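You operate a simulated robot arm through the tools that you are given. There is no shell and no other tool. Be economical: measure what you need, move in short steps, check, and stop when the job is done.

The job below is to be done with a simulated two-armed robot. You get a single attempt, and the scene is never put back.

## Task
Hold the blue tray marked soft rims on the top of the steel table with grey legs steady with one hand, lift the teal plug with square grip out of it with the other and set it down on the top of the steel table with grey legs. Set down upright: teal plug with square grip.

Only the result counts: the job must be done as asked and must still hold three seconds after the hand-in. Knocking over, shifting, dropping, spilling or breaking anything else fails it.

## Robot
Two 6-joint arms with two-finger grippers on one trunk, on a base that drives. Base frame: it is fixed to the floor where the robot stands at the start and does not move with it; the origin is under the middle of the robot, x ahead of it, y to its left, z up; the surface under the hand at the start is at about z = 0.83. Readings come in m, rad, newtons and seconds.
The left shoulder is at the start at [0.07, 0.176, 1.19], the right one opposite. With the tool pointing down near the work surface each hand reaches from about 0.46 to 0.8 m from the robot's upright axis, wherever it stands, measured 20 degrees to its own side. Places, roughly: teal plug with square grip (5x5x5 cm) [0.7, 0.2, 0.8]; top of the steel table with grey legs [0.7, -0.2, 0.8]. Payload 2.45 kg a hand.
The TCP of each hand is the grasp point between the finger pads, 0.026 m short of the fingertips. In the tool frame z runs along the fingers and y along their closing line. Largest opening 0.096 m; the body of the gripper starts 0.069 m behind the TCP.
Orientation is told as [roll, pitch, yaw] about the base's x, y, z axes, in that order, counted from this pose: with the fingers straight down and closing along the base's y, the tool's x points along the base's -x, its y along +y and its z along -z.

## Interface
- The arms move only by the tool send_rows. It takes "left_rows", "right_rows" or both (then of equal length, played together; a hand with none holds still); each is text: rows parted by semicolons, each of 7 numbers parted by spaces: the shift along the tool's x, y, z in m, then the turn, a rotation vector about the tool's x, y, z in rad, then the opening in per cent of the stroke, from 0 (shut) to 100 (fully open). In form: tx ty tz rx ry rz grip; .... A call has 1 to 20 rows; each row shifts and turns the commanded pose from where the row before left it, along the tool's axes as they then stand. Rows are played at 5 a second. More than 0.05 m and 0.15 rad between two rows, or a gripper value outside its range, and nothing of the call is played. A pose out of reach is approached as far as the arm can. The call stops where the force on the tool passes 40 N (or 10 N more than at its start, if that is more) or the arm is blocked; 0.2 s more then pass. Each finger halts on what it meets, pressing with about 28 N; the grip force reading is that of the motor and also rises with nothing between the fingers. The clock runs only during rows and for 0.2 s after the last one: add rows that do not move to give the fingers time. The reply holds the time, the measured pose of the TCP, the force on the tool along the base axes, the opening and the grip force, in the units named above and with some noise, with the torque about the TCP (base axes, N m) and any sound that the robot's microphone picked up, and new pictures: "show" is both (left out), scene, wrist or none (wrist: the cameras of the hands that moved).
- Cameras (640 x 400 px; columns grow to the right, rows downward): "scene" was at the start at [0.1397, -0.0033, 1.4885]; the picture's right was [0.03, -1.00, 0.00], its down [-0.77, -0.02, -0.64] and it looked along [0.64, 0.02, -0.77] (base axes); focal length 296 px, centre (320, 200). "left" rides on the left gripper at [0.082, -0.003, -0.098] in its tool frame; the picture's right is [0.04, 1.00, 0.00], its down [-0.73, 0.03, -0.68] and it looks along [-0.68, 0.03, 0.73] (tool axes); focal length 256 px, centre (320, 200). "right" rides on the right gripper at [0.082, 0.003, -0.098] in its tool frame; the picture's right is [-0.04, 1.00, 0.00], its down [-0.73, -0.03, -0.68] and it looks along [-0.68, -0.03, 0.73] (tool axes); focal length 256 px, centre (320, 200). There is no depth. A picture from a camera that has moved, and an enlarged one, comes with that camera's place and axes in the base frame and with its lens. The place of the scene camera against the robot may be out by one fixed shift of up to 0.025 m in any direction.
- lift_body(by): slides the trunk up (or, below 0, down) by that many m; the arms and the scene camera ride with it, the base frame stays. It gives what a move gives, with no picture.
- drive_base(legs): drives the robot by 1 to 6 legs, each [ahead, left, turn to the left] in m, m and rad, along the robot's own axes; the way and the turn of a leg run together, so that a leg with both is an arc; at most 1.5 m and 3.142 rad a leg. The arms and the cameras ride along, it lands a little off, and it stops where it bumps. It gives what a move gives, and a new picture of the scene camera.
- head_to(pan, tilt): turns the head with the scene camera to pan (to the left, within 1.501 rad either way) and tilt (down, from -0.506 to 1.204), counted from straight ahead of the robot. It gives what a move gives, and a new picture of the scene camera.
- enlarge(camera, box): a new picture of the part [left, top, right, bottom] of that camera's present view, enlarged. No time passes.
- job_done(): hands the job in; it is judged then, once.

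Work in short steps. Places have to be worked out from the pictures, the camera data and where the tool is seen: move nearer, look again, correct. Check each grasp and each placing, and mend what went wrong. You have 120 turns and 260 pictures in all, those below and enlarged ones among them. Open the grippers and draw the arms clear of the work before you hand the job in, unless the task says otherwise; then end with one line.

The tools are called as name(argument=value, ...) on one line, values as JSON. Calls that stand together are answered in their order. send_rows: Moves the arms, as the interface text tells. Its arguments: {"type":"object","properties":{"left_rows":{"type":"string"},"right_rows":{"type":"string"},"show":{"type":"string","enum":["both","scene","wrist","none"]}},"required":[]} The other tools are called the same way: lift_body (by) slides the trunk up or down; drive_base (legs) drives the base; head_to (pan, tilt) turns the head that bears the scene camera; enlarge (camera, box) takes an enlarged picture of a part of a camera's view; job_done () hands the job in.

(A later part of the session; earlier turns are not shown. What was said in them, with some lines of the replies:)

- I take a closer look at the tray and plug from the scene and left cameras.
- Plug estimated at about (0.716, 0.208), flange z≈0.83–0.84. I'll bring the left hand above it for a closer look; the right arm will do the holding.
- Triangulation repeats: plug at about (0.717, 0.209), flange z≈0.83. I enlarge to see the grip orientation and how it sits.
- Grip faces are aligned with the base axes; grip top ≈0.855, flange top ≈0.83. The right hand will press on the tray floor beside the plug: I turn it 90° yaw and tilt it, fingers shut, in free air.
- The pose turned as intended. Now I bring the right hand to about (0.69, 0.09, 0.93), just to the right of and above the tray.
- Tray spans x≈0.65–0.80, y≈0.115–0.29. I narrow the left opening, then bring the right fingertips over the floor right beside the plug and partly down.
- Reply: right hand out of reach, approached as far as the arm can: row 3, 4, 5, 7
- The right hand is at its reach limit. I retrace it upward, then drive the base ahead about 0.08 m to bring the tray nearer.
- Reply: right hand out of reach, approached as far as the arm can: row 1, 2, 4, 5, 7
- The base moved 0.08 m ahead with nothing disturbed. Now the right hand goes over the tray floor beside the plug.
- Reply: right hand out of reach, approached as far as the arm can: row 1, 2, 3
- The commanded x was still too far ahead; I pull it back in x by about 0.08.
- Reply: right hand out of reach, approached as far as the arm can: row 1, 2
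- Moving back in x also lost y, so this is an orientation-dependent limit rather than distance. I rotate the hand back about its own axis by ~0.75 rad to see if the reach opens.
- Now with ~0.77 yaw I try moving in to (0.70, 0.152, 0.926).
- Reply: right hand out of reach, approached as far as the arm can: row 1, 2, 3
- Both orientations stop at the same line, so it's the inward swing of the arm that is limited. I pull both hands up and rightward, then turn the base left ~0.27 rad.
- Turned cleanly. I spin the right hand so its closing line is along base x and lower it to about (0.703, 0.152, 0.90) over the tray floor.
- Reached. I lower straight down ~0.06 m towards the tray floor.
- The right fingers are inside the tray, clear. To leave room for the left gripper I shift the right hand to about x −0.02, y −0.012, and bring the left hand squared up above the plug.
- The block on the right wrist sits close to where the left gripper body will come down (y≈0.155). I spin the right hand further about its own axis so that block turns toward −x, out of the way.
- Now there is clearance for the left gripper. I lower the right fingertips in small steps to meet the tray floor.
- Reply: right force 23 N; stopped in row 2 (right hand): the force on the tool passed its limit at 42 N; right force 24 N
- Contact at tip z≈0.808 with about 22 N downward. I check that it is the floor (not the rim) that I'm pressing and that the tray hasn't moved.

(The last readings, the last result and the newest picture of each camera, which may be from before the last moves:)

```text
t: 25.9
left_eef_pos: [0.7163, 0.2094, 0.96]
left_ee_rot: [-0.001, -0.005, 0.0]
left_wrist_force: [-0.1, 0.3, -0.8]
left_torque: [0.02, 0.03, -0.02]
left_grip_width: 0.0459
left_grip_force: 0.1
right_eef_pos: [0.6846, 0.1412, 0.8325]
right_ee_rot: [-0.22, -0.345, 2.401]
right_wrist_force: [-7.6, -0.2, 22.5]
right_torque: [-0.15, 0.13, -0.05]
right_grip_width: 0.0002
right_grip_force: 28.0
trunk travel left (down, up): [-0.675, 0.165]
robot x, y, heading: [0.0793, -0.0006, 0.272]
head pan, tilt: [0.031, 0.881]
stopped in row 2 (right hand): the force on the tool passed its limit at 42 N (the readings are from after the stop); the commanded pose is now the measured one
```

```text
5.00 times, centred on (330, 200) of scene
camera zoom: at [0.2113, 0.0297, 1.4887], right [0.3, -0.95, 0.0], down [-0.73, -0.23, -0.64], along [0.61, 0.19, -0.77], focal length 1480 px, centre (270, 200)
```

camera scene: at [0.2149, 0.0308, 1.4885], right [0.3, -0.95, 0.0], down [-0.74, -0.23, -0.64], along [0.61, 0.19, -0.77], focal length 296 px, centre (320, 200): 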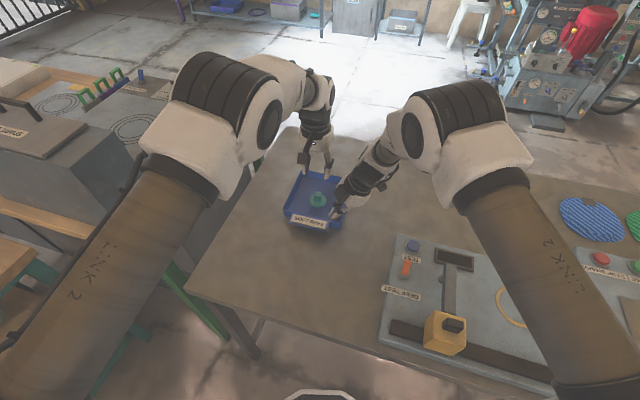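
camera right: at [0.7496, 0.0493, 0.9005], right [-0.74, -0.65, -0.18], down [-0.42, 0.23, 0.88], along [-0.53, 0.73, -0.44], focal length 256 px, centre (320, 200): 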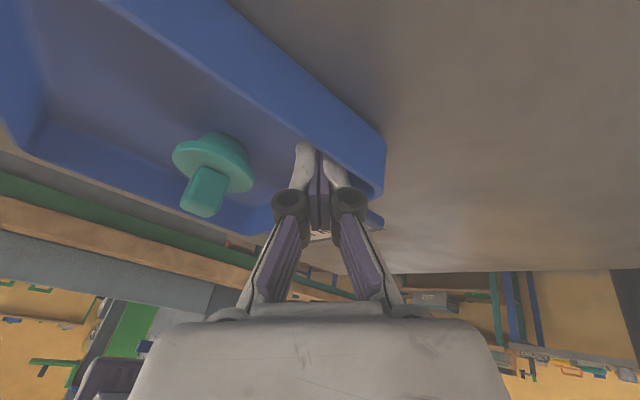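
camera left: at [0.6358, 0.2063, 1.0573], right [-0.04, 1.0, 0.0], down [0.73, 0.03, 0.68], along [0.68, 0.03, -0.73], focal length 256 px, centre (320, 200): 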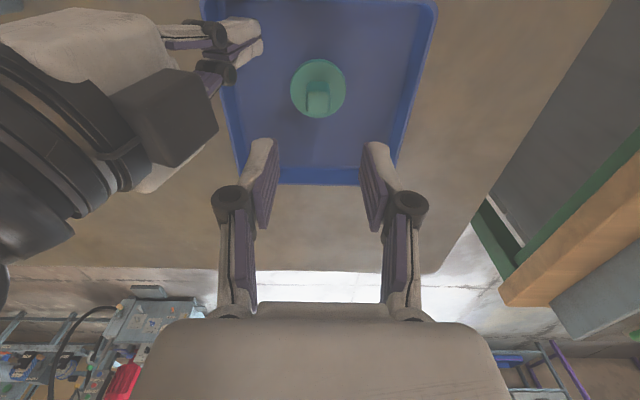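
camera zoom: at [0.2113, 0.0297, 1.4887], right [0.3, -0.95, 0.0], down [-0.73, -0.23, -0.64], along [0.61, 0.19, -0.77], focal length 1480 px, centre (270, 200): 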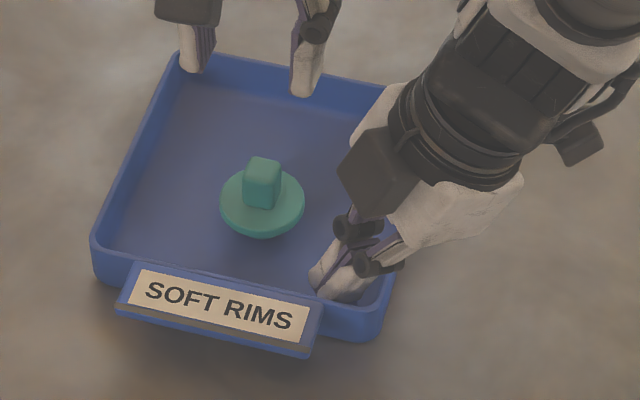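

The tip presses on the floor, inside the wall; the tray is unmoved. The left hand goes down to just above the grip (TCP z≈0.885) with a −2 mm y trim.

send_rows(left_rows="0 -0.001 0.025 0 0 0 48; 0 -0.001 0.025 0 0 0 48; 0 0 0.022 0 0 0 48; 0 0 0 0 0 0 48; 0 0 0 0 0 0 48")

enlarge(camera="left", box=[200, 0, 440, 240])

enlarge(camera="scene", box=[280, 160, 380, 240])

```text
t: 27.1
left_eef_pos: [0.7155, 0.2069, 0.8879]
left_ee_rot: [0.0, -0.004, 0.0]
left_wrist_force: [-0.1, -0.2, 0.1]
left_torque: [0.0, -0.01, -0.01]
left_grip_width: 0.0462
left_grip_force: 0.1
right_eef_pos: [0.6849, 0.1412, 0.8318]
right_ee_rot: [-0.22, -0.344, 2.401]
right_wrist_force: [3.8, 2.5, 32.6]
right_torque: [-0.12, -0.11, 0.03]
right_grip_width: 0.0001
right_grip_force: 28.3
trunk travel left (down, up): [-0.675, 0.165]
robot x, y, heading: [0.0779, -0.001, 0.274]
head pan, tilt: [0.031, 0.881]
camera scene: at [0.2109, 0.03, 1.4891], right [0.3, -0.95, 0.0], down [-0.73, -0.23, -0.64], along [0.61, 0.19, -0.77], focal length 296 px, centre (320, 200)
camera left: at [0.6338, 0.2039, 0.9862], right [-0.04, 1.0, 0.0], down [0.73, 0.03, 0.68], along [0.68, 0.03, -0.73], focal length 256 px, centre (320, 200)
```

scene: 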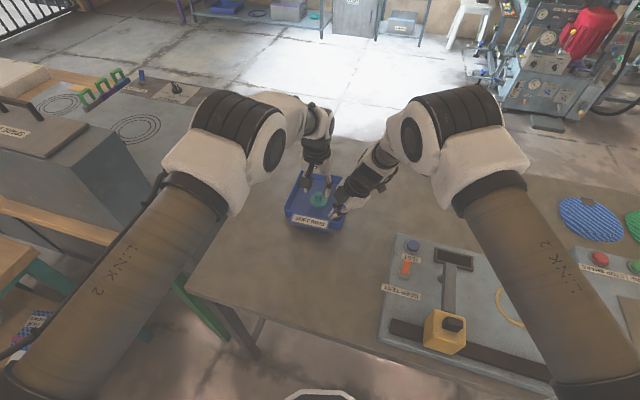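
left: 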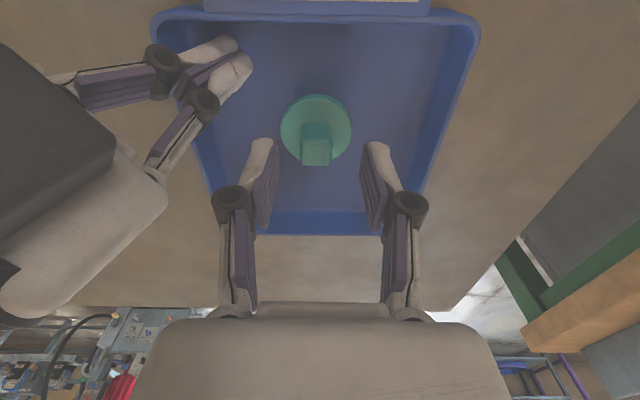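

```text
1.67 times, centred on (320, 120) of left
camera zoom: at [0.6338, 0.2039, 0.9862], right [-0.04, 1.0, 0.0], down [0.73, 0.03, 0.68], along [0.68, 0.03, -0.73], focal length 427 px, centre (320, 333)
```

zoom: 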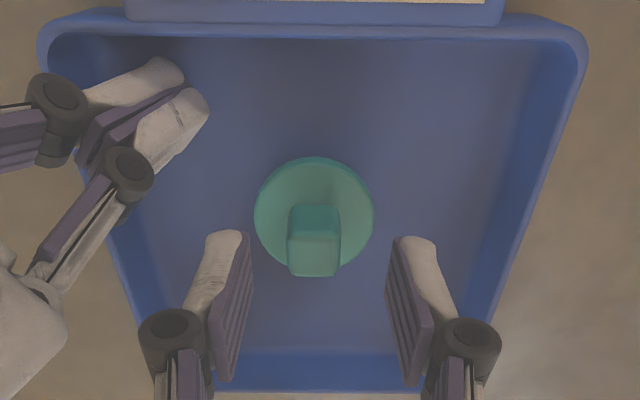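

```text
5.00 times, centred on (330, 200) of scene
camera zoom: at [0.2109, 0.03, 1.4891], right [0.3, -0.95, 0.0], down [-0.73, -0.23, -0.64], along [0.61, 0.19, -0.77], focal length 1480 px, centre (270, 200)
```

zoom: 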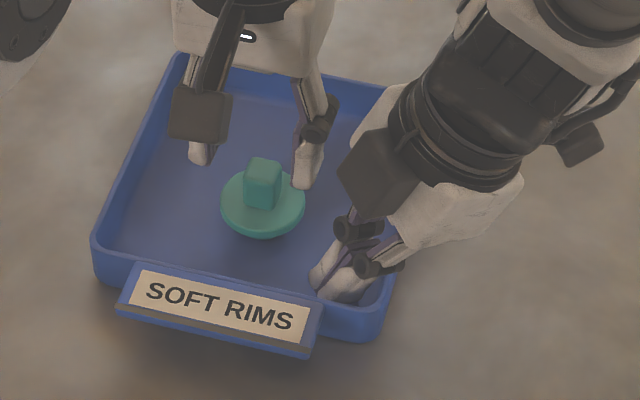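

Fingers straddle the grip; it sits at about (0.7185, 0.2056). I descend to TCP z≈0.855 with a small trim, fingers staying above the flange.

send_rows(left_rows="-0.0015 -0.0007 0.011 0 0 0 48; -0.0015 -0.0006 0.011 0 0 0 48; 0 0 0.010 0 0 0 48; 0 0 0 0 0 0 48")

enlarge(camera="left", box=[220, 80, 420, 240])

enlarge(camera="right", box=[100, 60, 340, 240])

```text
t: 28.1
left_eef_pos: [0.719, 0.2059, 0.8573]
left_ee_rot: [0.0, -0.004, 0.0]
left_wrist_force: [0.5, 0.4, 0.8]
left_torque: [0.02, -0.01, 0.01]
left_grip_width: 0.0463
left_grip_force: 0.1
right_eef_pos: [0.6851, 0.1425, 0.8323]
right_ee_rot: [-0.216, -0.344, 2.401]
right_wrist_force: [4.6, 3.3, 34.7]
right_torque: [-0.16, -0.12, 0.06]
right_grip_width: 0.0
right_grip_force: 28.0
trunk travel left (down, up): [-0.675, 0.165]
robot x, y, heading: [0.0839, -0.0012, 0.271]
head pan, tilt: [0.031, 0.881]
camera scene: at [0.2105, 0.03, 1.489], right [0.3, -0.95, 0.0], down [-0.73, -0.23, -0.64], along [0.61, 0.19, -0.77], focal length 296 px, centre (320, 200)
camera left: at [0.6368, 0.2027, 0.9546], right [-0.04, 1.0, 0.0], down [0.73, 0.03, 0.68], along [0.68, 0.03, -0.73], focal length 256 px, centre (320, 200)
```

scene: 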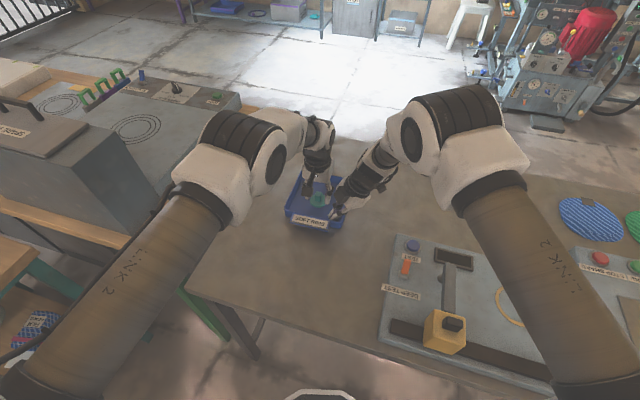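
left: 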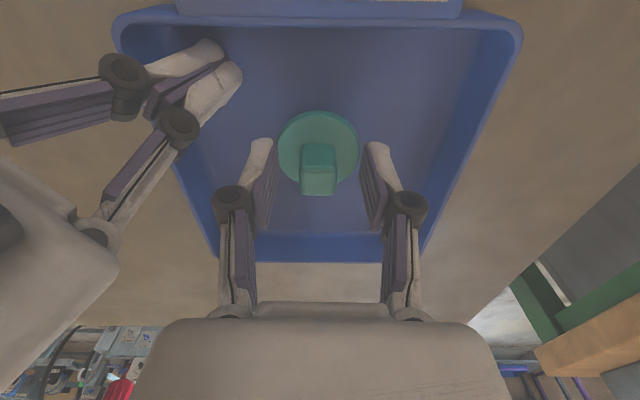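

```text
2.50 times, centred on (320, 160) of left
camera zoom: at [0.6368, 0.2027, 0.9546], right [-0.04, 1.0, 0.0], down [0.73, 0.03, 0.68], along [0.68, 0.03, -0.73], focal length 640 px, centre (320, 300)
```

zoom: 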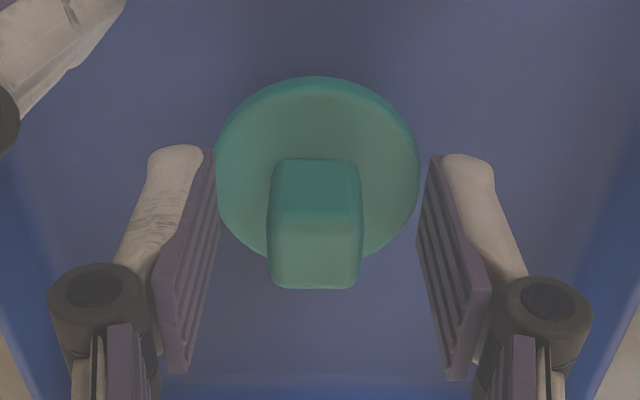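

```text
2.22 times, centred on (220, 150) of right
camera zoom: at [0.749, 0.0495, 0.8946], right [-0.74, -0.65, -0.19], down [-0.42, 0.23, 0.88], along [-0.52, 0.73, -0.44], focal length 569 px, centre (542, 311)
```

zoom: 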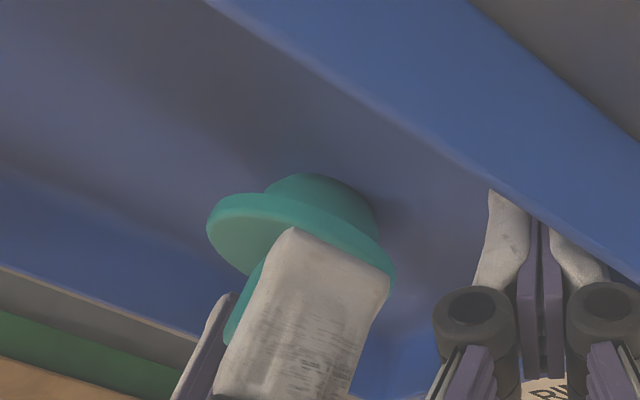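

Tips are just above the flange and the grip is centred within ~1.5 mm. I trim y and close on the grip.

send_rows(left_rows="0 -0.0013 0 0 0 0 40; 0 0 0 0 0 0 28; 0 0 0 0 0 0 23; 0 0 0 0 0 0 18; 0 0 0 0 0 0 10; 0 0 0 0 0 0 0; 0 0 0 0 0 0 0", show="wrist")

```text
t: 29.7
left_eef_pos: [0.7197, 0.2044, 0.8575]
left_ee_rot: [0.002, -0.004, 0.0]
left_wrist_force: [-1.1, -0.3, 0.4]
left_torque: [0.02, 0.02, 0.02]
left_grip_width: 0.0192
left_grip_force: 28.4
right_eef_pos: [0.6842, 0.1424, 0.8328]
right_ee_rot: [-0.217, -0.343, 2.401]
right_wrist_force: [1.5, 2.5, 35.6]
right_torque: [-0.1, -0.04, 0.03]
right_grip_width: 0.0
right_grip_force: 28.1
trunk travel left (down, up): [-0.675, 0.165]
robot x, y, heading: [0.0804, 0.0021, 0.273]
head pan, tilt: [0.031, 0.881]
camera left: at [0.6364, 0.2013, 0.955], right [-0.04, 1.0, 0.0], down [0.73, 0.03, 0.68], along [0.68, 0.03, -0.73], focal length 256 px, centre (320, 200)
```

left: 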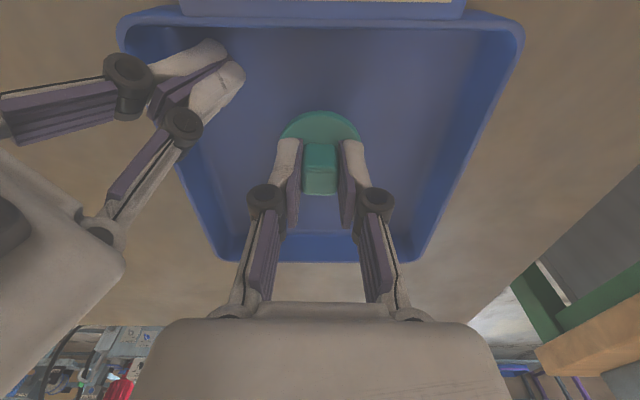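

Gripped at 19 mm, no side force. Now I pull up gently, 2 mm a row, watching both forces.

send_rows(left_rows="0 0 -0.002 0 0 0 0; 0 0 -0.002 0 0 0 0; 0 0 0 0 0 0 0", show="wrist")

```text
t: 30.5
left_eef_pos: [0.719, 0.2027, 0.8617]
left_ee_rot: [0.0, -0.004, 0.0]
left_wrist_force: [0.6, -0.1, -0.9]
left_torque: [-0.01, -0.02, 0.0]
left_grip_width: 0.0187
left_grip_force: 27.8
right_eef_pos: [0.6834, 0.1422, 0.8331]
right_ee_rot: [-0.219, -0.344, 2.401]
right_wrist_force: [-0.5, 1.5, 36.2]
right_torque: [-0.12, -0.04, 0.02]
right_grip_width: 0.0
right_grip_force: 28.0
trunk travel left (down, up): [-0.675, 0.165]
robot x, y, heading: [0.0824, -0.0015, 0.276]
head pan, tilt: [0.031, 0.881]
camera left: at [0.6362, 0.2009, 0.9594], right [-0.04, 1.0, 0.0], down [0.73, 0.03, 0.68], along [0.68, 0.03, -0.73], focal length 256 px, centre (320, 200)
```

left: 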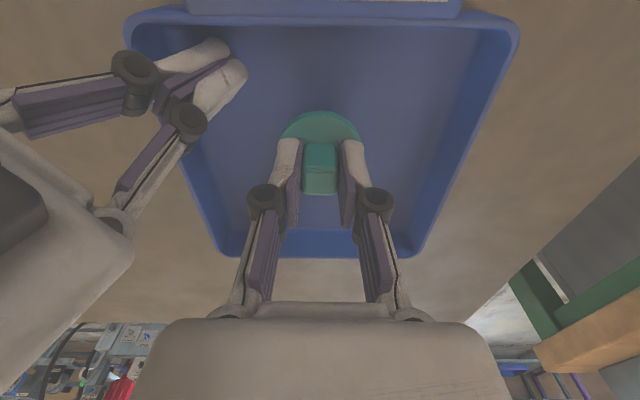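

The plug comes with almost no force (under 1 N). I keep lifting straight up.

send_rows(left_rows="0 0 -0.004 0 0 0 0; 0 0 -0.006 0 0 0 0; 0 0 -0.01 0 0 0 0; 0 0 -0.015 0 0 0 0; 0 0 -0.02 0 0 0 0; 0 0 -0.02 0 0 0 0; 0 0 -0.02 0 0 0 0; 0 0 0 0 0 0 0")

enlarge(camera="scene", box=[270, 130, 390, 240])

```text
t: 32.3
left_eef_pos: [0.7185, 0.2034, 0.9573]
left_ee_rot: [0.001, -0.004, -0.001]
left_wrist_force: [-0.2, 0.3, -0.8]
left_torque: [0.03, -0.05, 0.02]
left_grip_width: 0.019
left_grip_force: 28.2
right_eef_pos: [0.6837, 0.1405, 0.8331]
right_ee_rot: [-0.217, -0.345, 2.401]
right_wrist_force: [-0.2, 2.8, 35.1]
right_torque: [-0.14, -0.03, 0.01]
right_grip_width: 0.0001
right_grip_force: 28.3
trunk travel left (down, up): [-0.675, 0.165]
robot x, y, heading: [0.0767, -0.0011, 0.275]
head pan, tilt: [0.031, 0.881]
camera scene: at [0.2099, 0.0299, 1.4891], right [0.3, -0.95, 0.0], down [-0.73, -0.23, -0.64], along [0.61, 0.19, -0.77], focal length 296 px, centre (320, 200)
camera left: at [0.6362, 0.2012, 1.0543], right [-0.04, 1.0, 0.0], down [0.73, 0.03, 0.68], along [0.68, 0.03, -0.73], focal length 256 px, centre (320, 200)
```

scene: 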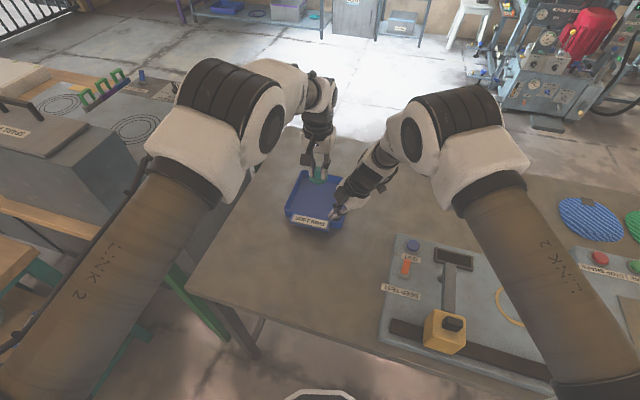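
left: 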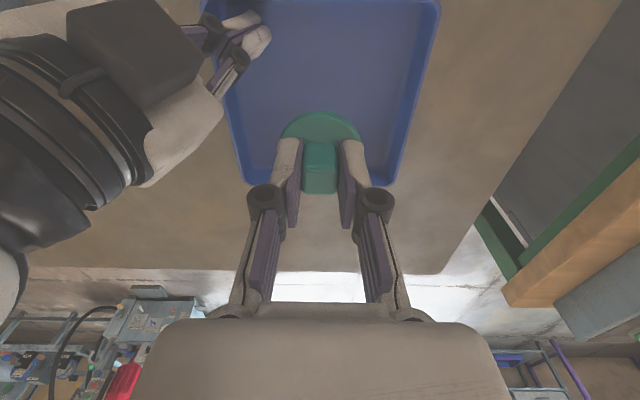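

```text
3.64 times, centred on (330, 185) of scene
camera zoom: at [0.2099, 0.0299, 1.4891], right [0.3, -0.95, 0.0], down [-0.73, -0.23, -0.64], along [0.61, 0.19, -0.77], focal length 1076 px, centre (284, 254)
```

zoom: 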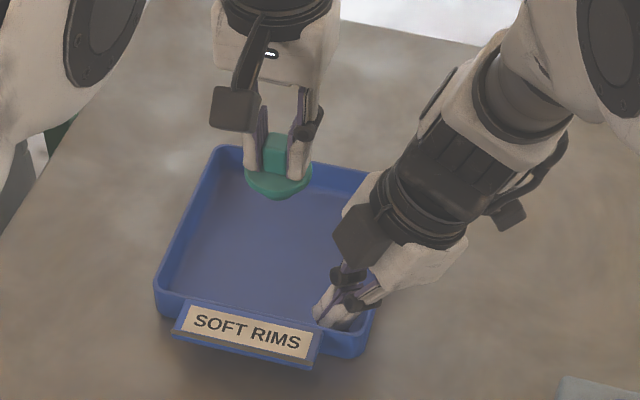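

Plug is free, tray unmoved. I carry it in front of the tray, toward about (0.53, 0.25), at the present height, leaving the right hand still.

send_rows(left_rows="0.02 0.005 0 0 0 0 0; 0.034 0.0084 0 0 0 0 0; 0.034 0.0084 0 0 0 0 0; 0.034 0.0084 0 0 0 0 0; 0.034 0.0084 0 0 0 0 0; 0.034 0.0084 0 0 0 0 0; 0 0 0 0 0 0 0")

enlarge(camera="scene", box=[200, 150, 400, 300])

```text
t: 33.8
left_eef_pos: [0.4986, 0.2527, 0.899]
left_ee_rot: [-0.061, 0.125, 0.026]
left_wrist_force: [0.3, 0.6, -1.2]
left_torque: [-0.03, 0.01, 0.03]
left_grip_width: 0.019
left_grip_force: 27.7
left hand out of reach, approached as far as the arm can: row 3, 5
right_eef_pos: [0.6855, 0.1406, 0.8329]
right_ee_rot: [-0.22, -0.346, 2.401]
right_wrist_force: [-6.0, -0.5, 21.1]
right_torque: [-0.13, 0.15, 0.0]
right_grip_width: 0.0002
right_grip_force: 28.1
trunk travel left (down, up): [-0.675, 0.165]
robot x, y, heading: [0.0821, 0.0021, 0.276]
head pan, tilt: [0.031, 0.881]
stopped in row 7 (left hand): the arm was blocked; the commanded pose is now the measured one
camera scene: at [0.2122, 0.03, 1.4885], right [0.3, -0.95, 0.0], down [-0.73, -0.23, -0.64], along [0.61, 0.19, -0.77], focal length 296 px, centre (320, 200)
camera left: at [0.4298, 0.2555, 1.006], right [-0.07, 1.0, -0.06], down [0.81, 0.09, 0.58], along [0.58, 0.0, -0.81], focal length 256 px, centre (320, 200)
```

scene: 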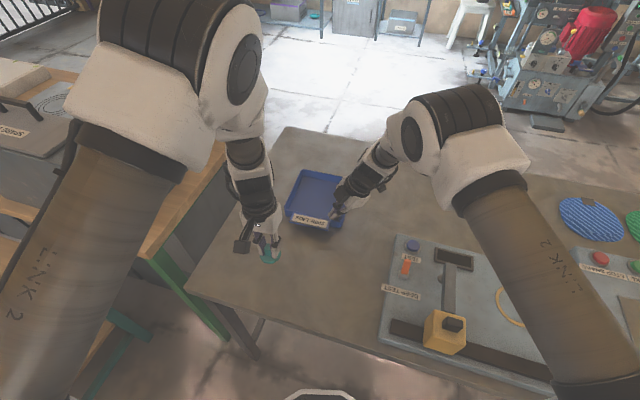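
left: 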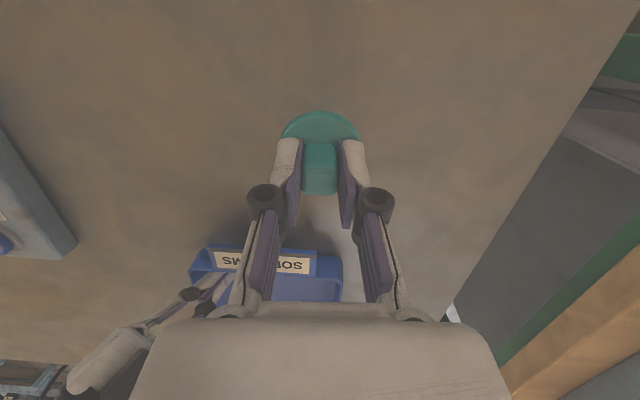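

```text
2.67 times, centred on (300, 225) of scene
camera zoom: at [0.2122, 0.03, 1.4885], right [0.3, -0.95, 0.0], down [-0.73, -0.23, -0.64], along [0.61, 0.19, -0.77], focal length 789 px, centre (373, 133)
```

zoom: 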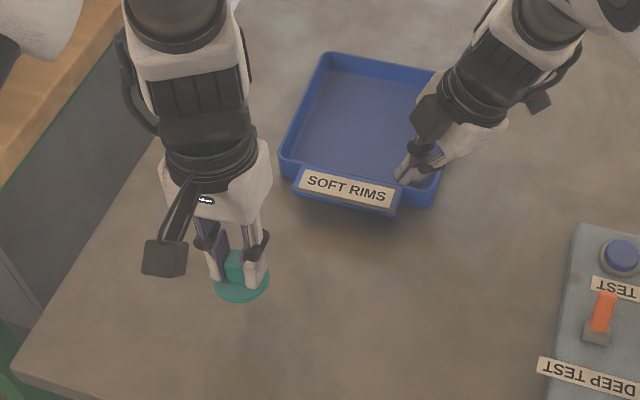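

The arm folded near its inner limit and tilted, but the plug is still held clear of the table. I move it back out to x≈0.555 and up, and then undo the tilt.

send_rows(left_rows="-0.02 0 -0.012 0 0 0 0; -0.02 0 -0.012 0 0 0 0; -0.015 0 -0.008 0 0 0 0; 0 0 0 -0.03 -0.062 0.013 0; 0 0 0 -0.03 -0.062 0.013 0; 0 0 0 0 0 0 0", show="wrist")

```text
t: 35.2
left_eef_pos: [0.5552, 0.2605, 0.9216]
left_ee_rot: [-0.016, 0.009, 0.016]
left_wrist_force: [-0.1, -0.3, -0.7]
left_torque: [0.0, -0.01, -0.01]
left_grip_width: 0.0191
left_grip_force: 28.2
right_eef_pos: [0.6861, 0.141, 0.8327]
right_ee_rot: [-0.22, -0.343, 2.402]
right_wrist_force: [5.2, 2.8, 32.2]
right_torque: [-0.1, -0.16, 0.05]
right_grip_width: 0.0
right_grip_force: 28.0
trunk travel left (down, up): [-0.675, 0.165]
robot x, y, heading: [0.0797, 0.0022, 0.276]
head pan, tilt: [0.031, 0.881]
camera left: at [0.4736, 0.2577, 1.0189], right [-0.06, 1.0, -0.01], down [0.74, 0.05, 0.67], along [0.67, 0.03, -0.74], focal length 256 px, centre (320, 200)
```

left: 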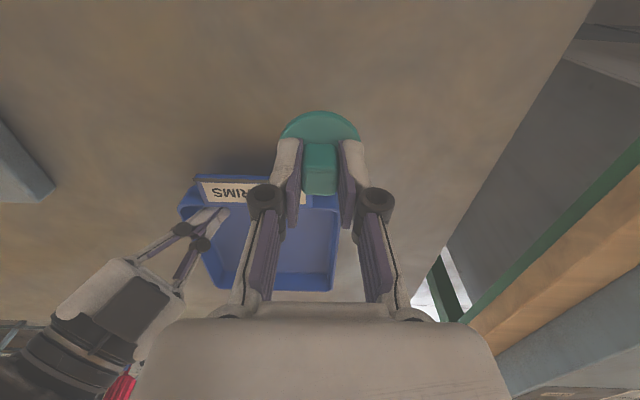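

Upright again at (0.555, 0.26). Before setting down I release the press: lift the right hand straight up and away to the right, and trim the left residual tilt.

send_rows(right_rows="-0.0017 -0.001 -0.0046 0 0 0 0; -0.0034 -0.0019 -0.0092 0 0 0 0; -0.0068 -0.0039 -0.0184 0 0 0 0; -0.0068 -0.0039 -0.0184 0 0 0 0; -0.0068 -0.0039 -0.0184 0 0 0 0; -0.0068 -0.0039 -0.0184 0 0 0 0; 0.0254 0.027 -0.015 0 0 0 0; 0.0254 0.027 -0.015 0 0 0 0; 0.0254 0.027 -0.015 0 0 0 0; 0 0 0 0 0 0 0", left_rows="0 0 0 0 0 0 0; 0 0 0 0 0 0 0; 0 0 0 0 0 0 0; 0 0 0 0 0 0 0; 0 0 0 0 0 0 0; 0 0 0 0 0 0 0; 0 0 0 0 0 0 0; 0 0 0 -0.016 -0.009 0.016 0; 0 0 0 0 0 0 0; 0 0 0 0 0 0 0")

enlarge(camera="scene", box=[200, 150, 400, 300])

```text
t: 37.4
left_eef_pos: [0.5583, 0.2642, 0.9217]
left_ee_rot: [-0.007, -0.003, 0.01]
left_wrist_force: [-0.3, 0.1, -0.5]
left_torque: [-0.03, 0.01, 0.01]
left_grip_width: 0.019
left_grip_force: 27.8
right_eef_pos: [0.6861, 0.0233, 0.9228]
right_ee_rot: [-0.217, -0.346, 2.4]
right_wrist_force: [0.1, 0.8, -0.2]
right_torque: [-0.02, -0.01, 0.0]
right_grip_width: 0.0001
right_grip_force: 28.2
trunk travel left (down, up): [-0.675, 0.165]
robot x, y, heading: [0.0826, 0.0005, 0.272]
head pan, tilt: [0.031, 0.881]
camera scene: at [0.2151, 0.0317, 1.4885], right [0.3, -0.95, 0.0], down [-0.74, -0.23, -0.64], along [0.61, 0.19, -0.77], focal length 296 px, centre (320, 200)
camera right: at [0.7514, -0.0696, 0.9861], right [-0.74, -0.65, -0.19], down [-0.42, 0.23, 0.88], along [-0.52, 0.73, -0.44], focal length 256 px, centre (320, 200)
camera left: at [0.4762, 0.2612, 1.0193], right [-0.05, 1.0, -0.01], down [0.73, 0.04, 0.68], along [0.68, 0.03, -0.73], focal length 256 px, centre (320, 200)
```

scene: 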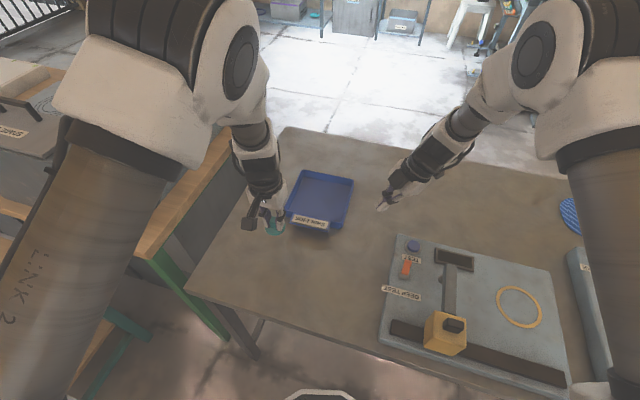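
right: 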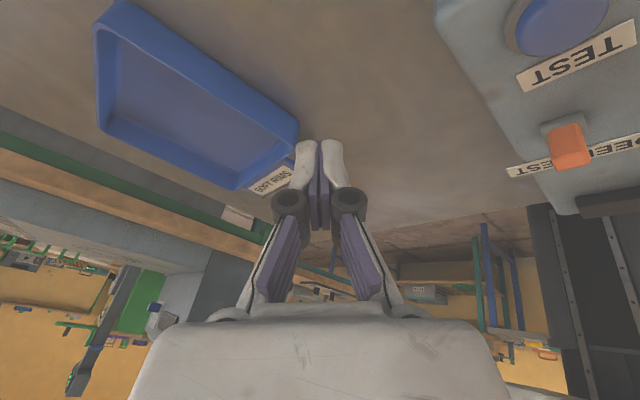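
left: 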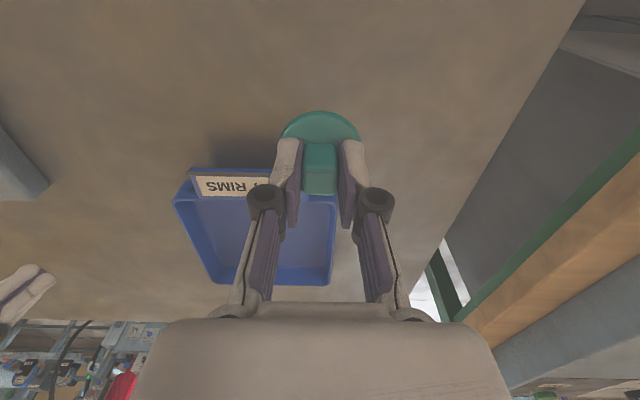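

```text
2.67 times, centred on (300, 225) of scene
camera zoom: at [0.2151, 0.0317, 1.4885], right [0.3, -0.95, 0.0], down [-0.74, -0.23, -0.64], along [0.61, 0.19, -0.77], focal length 789 px, centre (373, 133)
```

zoom: 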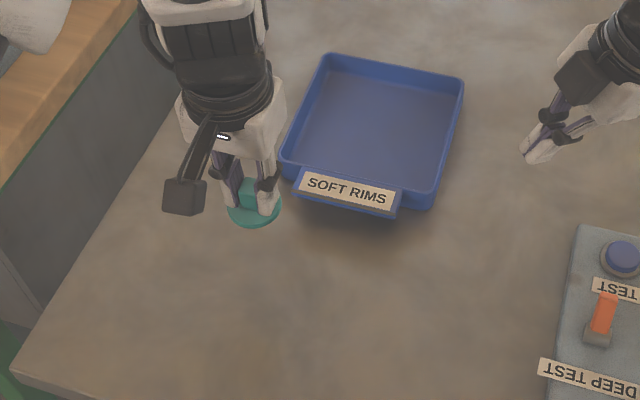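

The tray hasn't moved. Space beneath the plug is bare table; I lower it ~0.055 m, trimming the remaining tilt.

send_rows(left_rows="0.008 0 0.018 -0.007 0.003 0 0; 0 0 0.018 0 0 0 0; 0 0 0.016 0 0 0 0; 0 0 0.004 0 0 0 0; 0 0 0 0 0 0 0")

enlarge(camera="scene", box=[220, 170, 340, 260])

```text
t: 38.6
left_eef_pos: [0.5501, 0.2577, 0.8664]
left_ee_rot: [0.022, 0.0, -0.018]
left_wrist_force: [-0.1, -0.6, -0.4]
left_torque: [0.01, 0.03, 0.0]
left_grip_width: 0.019
left_grip_force: 27.9
right_eef_pos: [0.6862, 0.0218, 0.9241]
right_ee_rot: [-0.217, -0.346, 2.399]
right_wrist_force: [0.0, 0.0, 0.4]
right_torque: [-0.03, -0.05, -0.03]
right_grip_width: 0.0
right_grip_force: 28.6
trunk travel left (down, up): [-0.675, 0.165]
robot x, y, heading: [0.0805, 0.0034, 0.275]
head pan, tilt: [0.031, 0.881]
camera scene: at [0.2152, 0.0307, 1.4885], right [0.3, -0.95, 0.0], down [-0.74, -0.23, -0.64], along [0.61, 0.19, -0.77], focal length 296 px, centre (320, 200)
camera left: at [0.4683, 0.254, 0.9635], right [-0.02, 1.0, 0.02], down [0.73, 0.0, 0.68], along [0.68, 0.03, -0.73], focal length 256 px, centre (320, 200)
```

scene: 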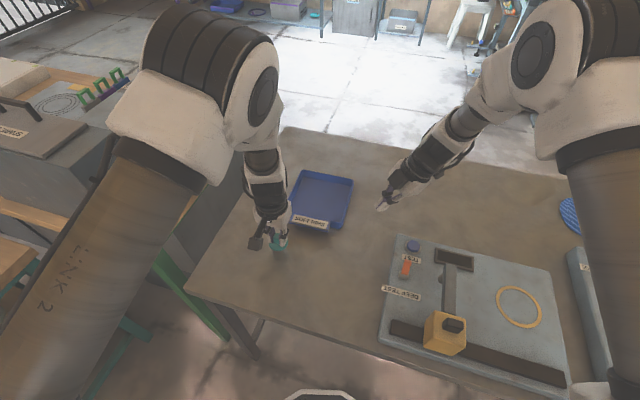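
left: 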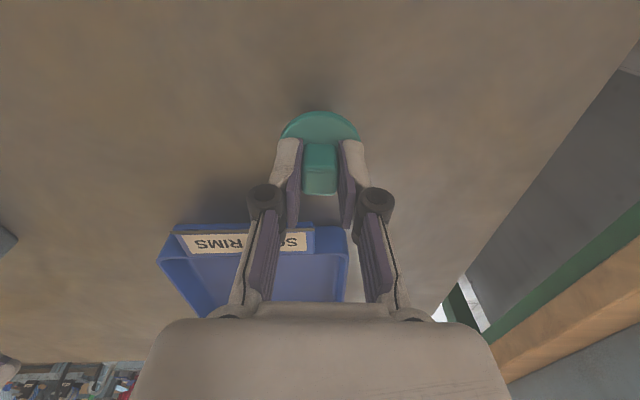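

```text
4.44 times, centred on (280, 215) of scene
camera zoom: at [0.2152, 0.0307, 1.4885], right [0.3, -0.95, 0.0], down [-0.74, -0.23, -0.64], along [0.61, 0.19, -0.77], focal length 1315 px, centre (498, 133)
```

zoom: 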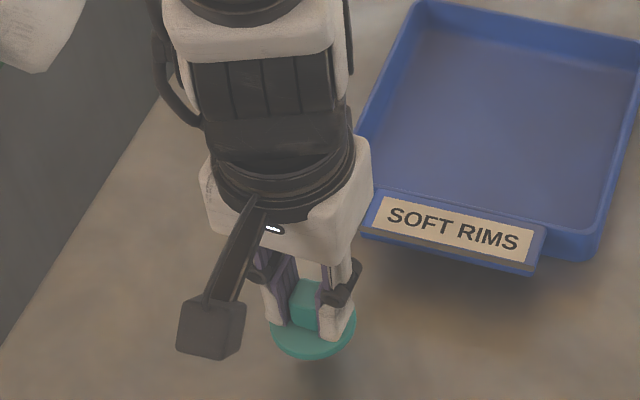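

Clear of the table still. I correct the ~0.02 rad roll before touching down.

send_rows(left_rows="0 0 0 0.022 0 -0.018 0; 0 0 0.004 0 0 0 0; 0 0 0 0 0 0 0", show="none")

```text
t: 39.4
left_eef_pos: [0.5498, 0.2578, 0.8628]
left_ee_rot: [0.001, -0.002, 0.001]
left_wrist_force: [-0.1, -0.3, -0.3]
left_torque: [-0.01, 0.0, 0.02]
left_grip_width: 0.0193
left_grip_force: 27.9
right_eef_pos: [0.6863, 0.0223, 0.9233]
right_ee_rot: [-0.216, -0.347, 2.4]
right_wrist_force: [-1.0, 0.7, -0.4]
right_torque: [-0.04, 0.0, -0.01]
right_grip_width: 0.0
right_grip_force: 28.5
trunk travel left (down, up): [-0.675, 0.165]
robot x, y, heading: [0.0817, 0.0002, 0.273]
head pan, tilt: [0.031, 0.881]
```

Upright now. I step down 2 mm at a time until touch.

send_rows(left_rows="0 0 0.002 0 0 0 0; 0 0 0.002 0 0 0 0; 0 0 0 0 0 0 0", show="none")

send_rows(left_rows="0 0 0.002 0 0 0 0; 0 0 0.001 0 0 0 0; 0 0 0 0 0 0 0", show="none")

```text
t: 40.2
left_eef_pos: [0.5518, 0.2577, 0.8584]
left_ee_rot: [0.002, -0.001, -0.001]
left_wrist_force: [0.0, 0.2, -0.7]
left_torque: [0.01, -0.01, 0.0]
left_grip_width: 0.0189
left_grip_force: 27.9
right_eef_pos: [0.6854, 0.0221, 0.9229]
right_ee_rot: [-0.216, -0.346, 2.4]
right_wrist_force: [-0.1, -0.4, 0.3]
right_torque: [-0.01, 0.0, 0.0]
right_grip_width: 0.0
right_grip_force: 27.9
trunk travel left (down, up): [-0.675, 0.165]
robot x, y, heading: [0.0816, 0.0007, 0.272]
head pan, tilt: [0.031, 0.881]
```

```text
t: 41.0
left_eef_pos: [0.552, 0.2586, 0.8558]
left_ee_rot: [0.002, -0.002, -0.001]
left_wrist_force: [-0.6, -0.7, -0.4]
left_torque: [0.01, 0.0, -0.01]
left_grip_width: 0.0192
left_grip_force: 27.9
right_eef_pos: [0.6866, 0.0228, 0.925]
right_ee_rot: [-0.215, -0.347, 2.4]
right_wrist_force: [1.0, 0.1, 0.2]
right_torque: [-0.02, 0.03, -0.02]
right_grip_width: 0.0
right_grip_force: 28.4
trunk travel left (down, up): [-0.675, 0.165]
robot x, y, heading: [0.0797, -0.001, 0.273]
head pan, tilt: [0.031, 0.881]
```

No contact yet at TCP 0.856; continue in 1–2 mm steps.

send_rows(left_rows="0 0 0.0015 0 0 0 0; 0 0 0.0015 0 0 0 0; 0 0 0 0 0 0 0", show="none")

enlarge(camera="scene", box=[245, 210, 315, 260])

```text
t: 41.8
left_eef_pos: [0.5512, 0.2579, 0.8528]
left_ee_rot: [0.001, -0.004, 0.0]
left_wrist_force: [-0.3, 0.1, 0.7]
left_torque: [-0.03, 0.02, -0.03]
left_grip_width: 0.0192
left_grip_force: 27.9
right_eef_pos: [0.686, 0.0217, 0.9234]
right_ee_rot: [-0.218, -0.349, 2.401]
right_wrist_force: [0.6, 0.4, -0.4]
right_torque: [0.0, 0.0, 0.01]
right_grip_width: 0.0001
right_grip_force: 28.2
trunk travel left (down, up): [-0.675, 0.165]
robot x, y, heading: [0.0782, 0.0027, 0.274]
head pan, tilt: [0.031, 0.881]
```

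```text
8.00 times, centred on (280, 235) of scene
camera zoom: at [0.215, 0.0307, 1.4885], right [0.3, -0.95, 0.0], down [-0.74, -0.23, -0.64], along [0.61, 0.19, -0.77], focal length 2368 px, centre (640, -80)
```

zoom: 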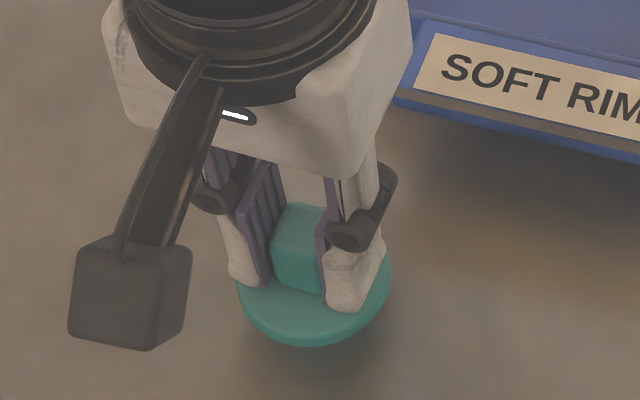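

Maybe just touching (0.7 N, noise level). I go on in 1 mm steps.

send_rows(left_rows="0 0 0.001 0 0 0 0; 0 0 0.001 0 0 0 0; 0 0 0 0 0 0 0", show="none")

send_rows(left_rows="0 0 0.001 0 0 0 0; 0 0 0 0 0 0 0", show="none")

```text
t: 42.6
left_eef_pos: [0.5501, 0.258, 0.8527]
left_ee_rot: [0.004, -0.006, 0.002]
left_wrist_force: [2.3, 3.7, 20.7]
left_torque: [0.11, -0.04, -0.02]
left_grip_width: 0.019
left_grip_force: 28.2
right_eef_pos: [0.6858, 0.0213, 0.9255]
right_ee_rot: [-0.219, -0.345, 2.4]
right_wrist_force: [-0.4, -0.3, -0.3]
right_torque: [-0.02, -0.03, -0.04]
right_grip_width: 0.0
right_grip_force: 28.2
trunk travel left (down, up): [-0.675, 0.165]
robot x, y, heading: [0.0833, 0.0018, 0.271]
head pan, tilt: [0.031, 0.881]
```

```text
t: 43.2
left_eef_pos: [0.5507, 0.2584, 0.8515]
left_ee_rot: [0.003, -0.005, 0.001]
left_wrist_force: [4.8, 3.3, 23.0]
left_torque: [0.1, -0.21, -0.03]
left_grip_width: 0.019
left_grip_force: 28.0
right_eef_pos: [0.6854, 0.0214, 0.9228]
right_ee_rot: [-0.219, -0.346, 2.403]
right_wrist_force: [-0.1, 0.1, -0.2]
right_torque: [0.01, -0.01, -0.01]
right_grip_width: 0.0
right_grip_force: 27.8
trunk travel left (down, up): [-0.675, 0.165]
robot x, y, heading: [0.0834, -0.0002, 0.275]
head pan, tilt: [0.031, 0.881]
```

Touchdown with ~23 N. I ease off 2 mm to unload, then open slowly.

send_rows(left_rows="0 0 -0.001 0 0 0 0; 0 0 -0.0007 0 0 0 0; 0 0 0 0 0 0 0", show="none")

```text
t: 44.0
left_eef_pos: [0.5497, 0.2585, 0.851]
left_ee_rot: [0.001, -0.002, 0.0]
left_wrist_force: [2.5, 0.5, 7.5]
left_torque: [-0.05, -0.17, 0.0]
left_grip_width: 0.019
left_grip_force: 28.0
right_eef_pos: [0.6858, 0.0224, 0.9237]
right_ee_rot: [-0.216, -0.347, 2.4]
right_wrist_force: [-0.3, 0.4, -0.5]
right_torque: [-0.01, 0.02, -0.02]
right_grip_width: 0.0002
right_grip_force: 28.2
trunk travel left (down, up): [-0.675, 0.165]
robot x, y, heading: [0.0794, 0.0005, 0.274]
head pan, tilt: [0.031, 0.881]
```

Light contact (7 N) remains. I open the fingers to about 45% without moving.

send_rows(left_rows="0 0 0 0 0 0 24; 0 0 0 0 0 0 30; 0 0 0 0 0 0 38; 0 0 0 0 0 0 46; 0 0 0 0 0 0 46", show="wrist")

enlarge(camera="left", box=[220, 80, 420, 240])

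```text
t: 45.2
left_eef_pos: [0.5515, 0.258, 0.8529]
left_ee_rot: [0.001, -0.001, 0.0]
left_wrist_force: [-0.2, -0.1, 0.3]
left_torque: [0.0, 0.01, 0.0]
left_grip_width: 0.0443
left_grip_force: 0.1
right_eef_pos: [0.6864, 0.0209, 0.9247]
right_ee_rot: [-0.216, -0.347, 2.399]
right_wrist_force: [0.2, -0.2, -0.8]
right_torque: [0.0, -0.01, -0.02]
right_grip_width: 0.0
right_grip_force: 27.6
trunk travel left (down, up): [-0.675, 0.165]
robot x, y, heading: [0.08, -0.0009, 0.275]
head pan, tilt: [0.031, 0.881]
camera left: at [0.4691, 0.2553, 0.9491], right [-0.04, 1.0, 0.0], down [0.73, 0.03, 0.68], along [0.68, 0.03, -0.73], focal length 256 px, centre (320, 200)
```

left: 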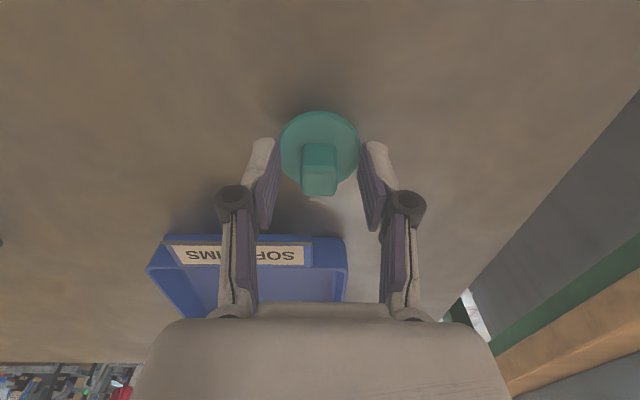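

```text
2.50 times, centred on (320, 160) of left
camera zoom: at [0.4691, 0.2553, 0.9491], right [-0.04, 1.0, 0.0], down [0.73, 0.03, 0.68], along [0.68, 0.03, -0.73], focal length 640 px, centre (320, 300)
```

zoom: 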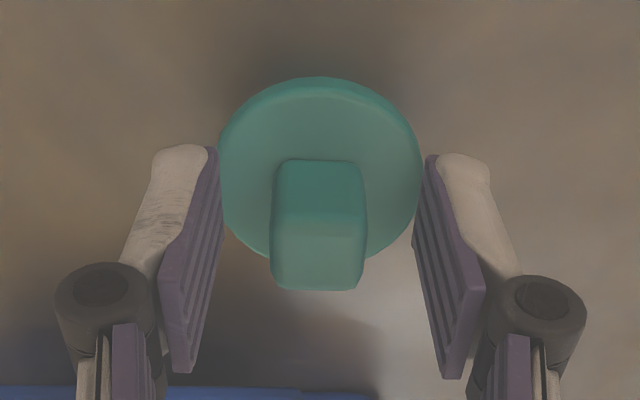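

The plug stands upright, released. I draw the left hand straight up, and open the right hand and move it away to the right/up.

send_rows(left_rows="0 0 -0.01 0 0 0 48; 0 0 -0.02 0 0 0 48; 0 0 -0.03 0 0 0 48; 0 0 -0.03 0 0 0 48; 0 0 -0.03 0 0 0 80; 0 0 -0.03 0 0 0 100; 0 0 0 0 0 0 100", right_rows="0 0 0 0 0 0 0; -0.0068 -0.0039 -0.0184 0 0 0 0; -0.0068 -0.0039 -0.0184 0 0 0 0; -0.0068 -0.0039 -0.0184 0 0 0 0; 0 0 0 0 0 0 50; 0 0 0 0 0 0 100; 0 0 0 0 0 0 100")

enlarge(camera="scene", box=[220, 150, 380, 270])

```text
t: 46.6
left_eef_pos: [0.5145, 0.2537, 0.9259]
left_ee_rot: [-0.072, 0.158, 0.025]
left_wrist_force: [0.5, 0.3, 1.1]
left_torque: [0.05, 0.0, 0.03]
left_grip_width: 0.096
left_grip_force: 0.0
right_eef_pos: [0.6858, 0.0207, 0.9847]
right_ee_rot: [-0.217, -0.345, 2.401]
right_wrist_force: [0.2, 0.3, 0.3]
right_torque: [-0.02, -0.04, -0.01]
right_grip_width: 0.0962
right_grip_force: 0.0
trunk travel left (down, up): [-0.675, 0.165]
robot x, y, heading: [0.0853, 0.0019, 0.274]
head pan, tilt: [0.031, 0.881]
stopped in row 7 (left hand): the arm was blocked; the commanded pose is now the measured one
camera scene: at [0.2147, 0.0308, 1.4885], right [0.3, -0.95, 0.0], down [-0.74, -0.23, -0.64], along [0.61, 0.19, -0.77], focal length 296 px, centre (320, 200)
camera right: at [0.7501, -0.0707, 1.0471], right [-0.74, -0.65, -0.19], down [-0.42, 0.23, 0.88], along [-0.52, 0.73, -0.44], focal length 256 px, centre (320, 200)
camera left: at [0.4483, 0.2567, 1.0346], right [-0.07, 1.0, -0.06], down [0.83, 0.1, 0.55], along [0.55, -0.01, -0.83], focal length 256 px, centre (320, 200)
```

scene: 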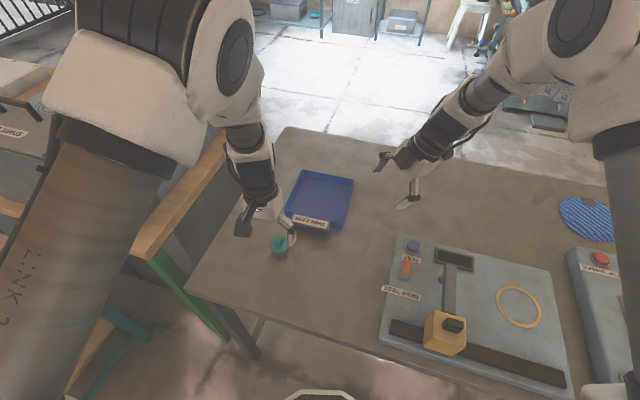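
right: 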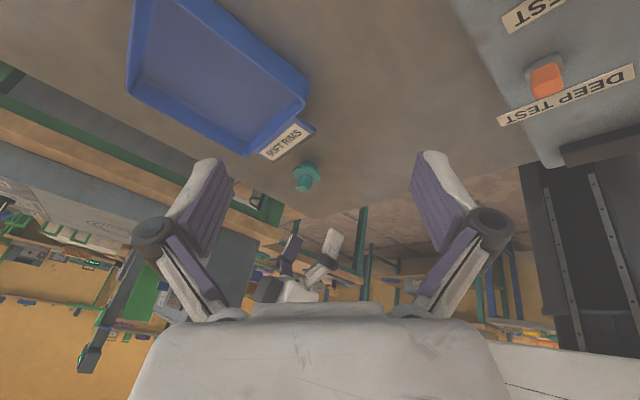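
left: 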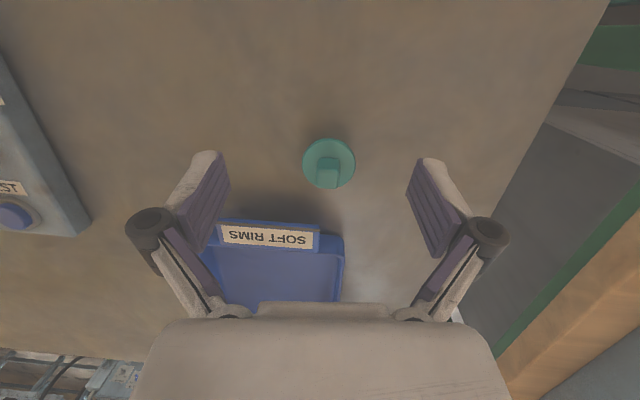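

```text
3.33 times, centred on (300, 210) of scene
camera zoom: at [0.2147, 0.0308, 1.4885], right [0.3, -0.95, 0.0], down [-0.74, -0.23, -0.64], along [0.61, 0.19, -0.77], focal length 986 px, centre (387, 167)
```

zoom: 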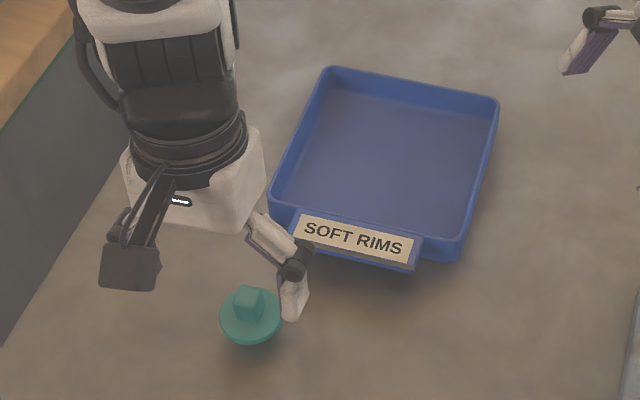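

The plug stands upright and the tray is in place. The left arm stopped near its fold limit; I draw it outward and up to get clear.

send_rows(left_rows="-0.01 0 -0.02 0 0 0 100; -0.025 0 -0.025 0 0 0 100; -0.03 0 -0.025 0 0 0 100; -0.03 0.01 -0.03 0 0 0 100; 0 0.02 -0.03 0 0 0 100; 0 0 0 0 0 0 100")

enlarge(camera="scene", box=[220, 150, 380, 270])

```text
t: 48.0
left_eef_pos: [0.6282, 0.2934, 1.0351]
left_ee_rot: [-0.066, 0.159, 0.019]
left_wrist_force: [-0.2, -0.4, -0.7]
left_torque: [0.01, -0.01, 0.03]
left_grip_width: 0.0962
left_grip_force: 0.1
right_eef_pos: [0.6849, 0.0205, 0.9845]
right_ee_rot: [-0.217, -0.347, 2.4]
right_wrist_force: [0.7, -0.2, 0.6]
right_torque: [-0.01, 0.0, 0.02]
right_grip_width: 0.0961
right_grip_force: 0.0
trunk travel left (down, up): [-0.675, 0.165]
robot x, y, heading: [0.0846, 0.0004, 0.273]
head pan, tilt: [0.031, 0.881]
camera scene: at [0.2155, 0.03, 1.4885], right [0.3, -0.95, 0.0], down [-0.74, -0.23, -0.64], along [0.61, 0.19, -0.77], focal length 296 px, centre (320, 200)
camera left: at [0.563, 0.295, 1.1462], right [-0.07, 1.0, -0.06], down [0.83, 0.09, 0.55], along [0.55, -0.01, -0.83], focal length 256 px, centre (320, 200)
```

scene: 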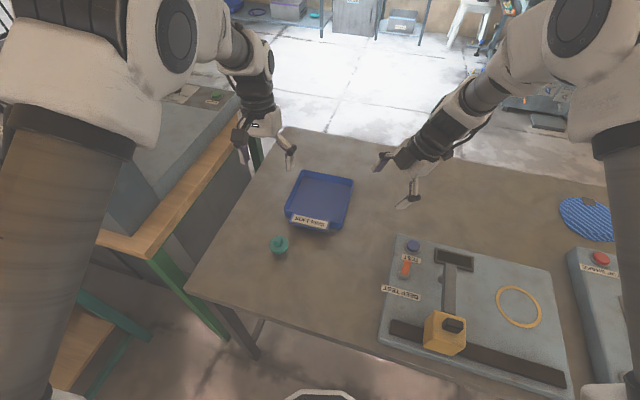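
left: 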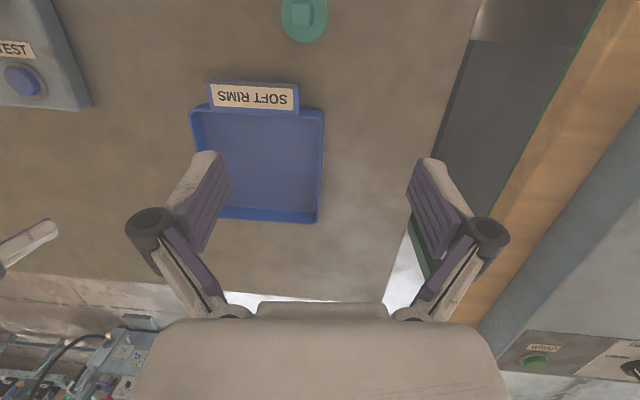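

```text
3.33 times, centred on (300, 210) of scene
camera zoom: at [0.2155, 0.03, 1.4885], right [0.3, -0.95, 0.0], down [-0.74, -0.23, -0.64], along [0.61, 0.19, -0.77], focal length 986 px, centre (387, 167)
```

zoom: 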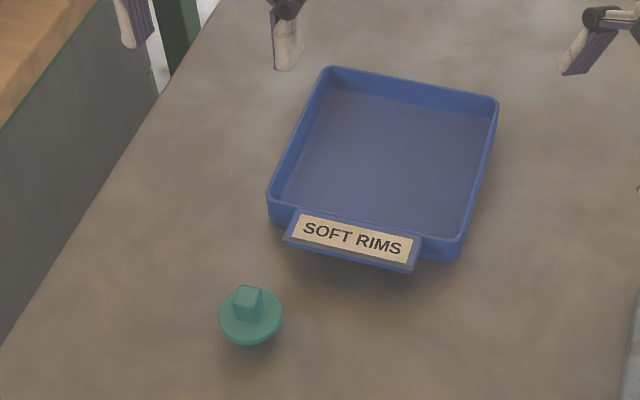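

The plug stands upright on the table, the tray is in place, and both hands are open and clear, so I hand the job in.

job_done()

```text
The job is handed in.
```

I lifted the teal plug out of the blue tray and set it upright on the steel table, in front of the tray; the job is handed in. The right hand held the tray by pressing on its floor, and the last pictures show the tray still in place and both grippers open and clear.
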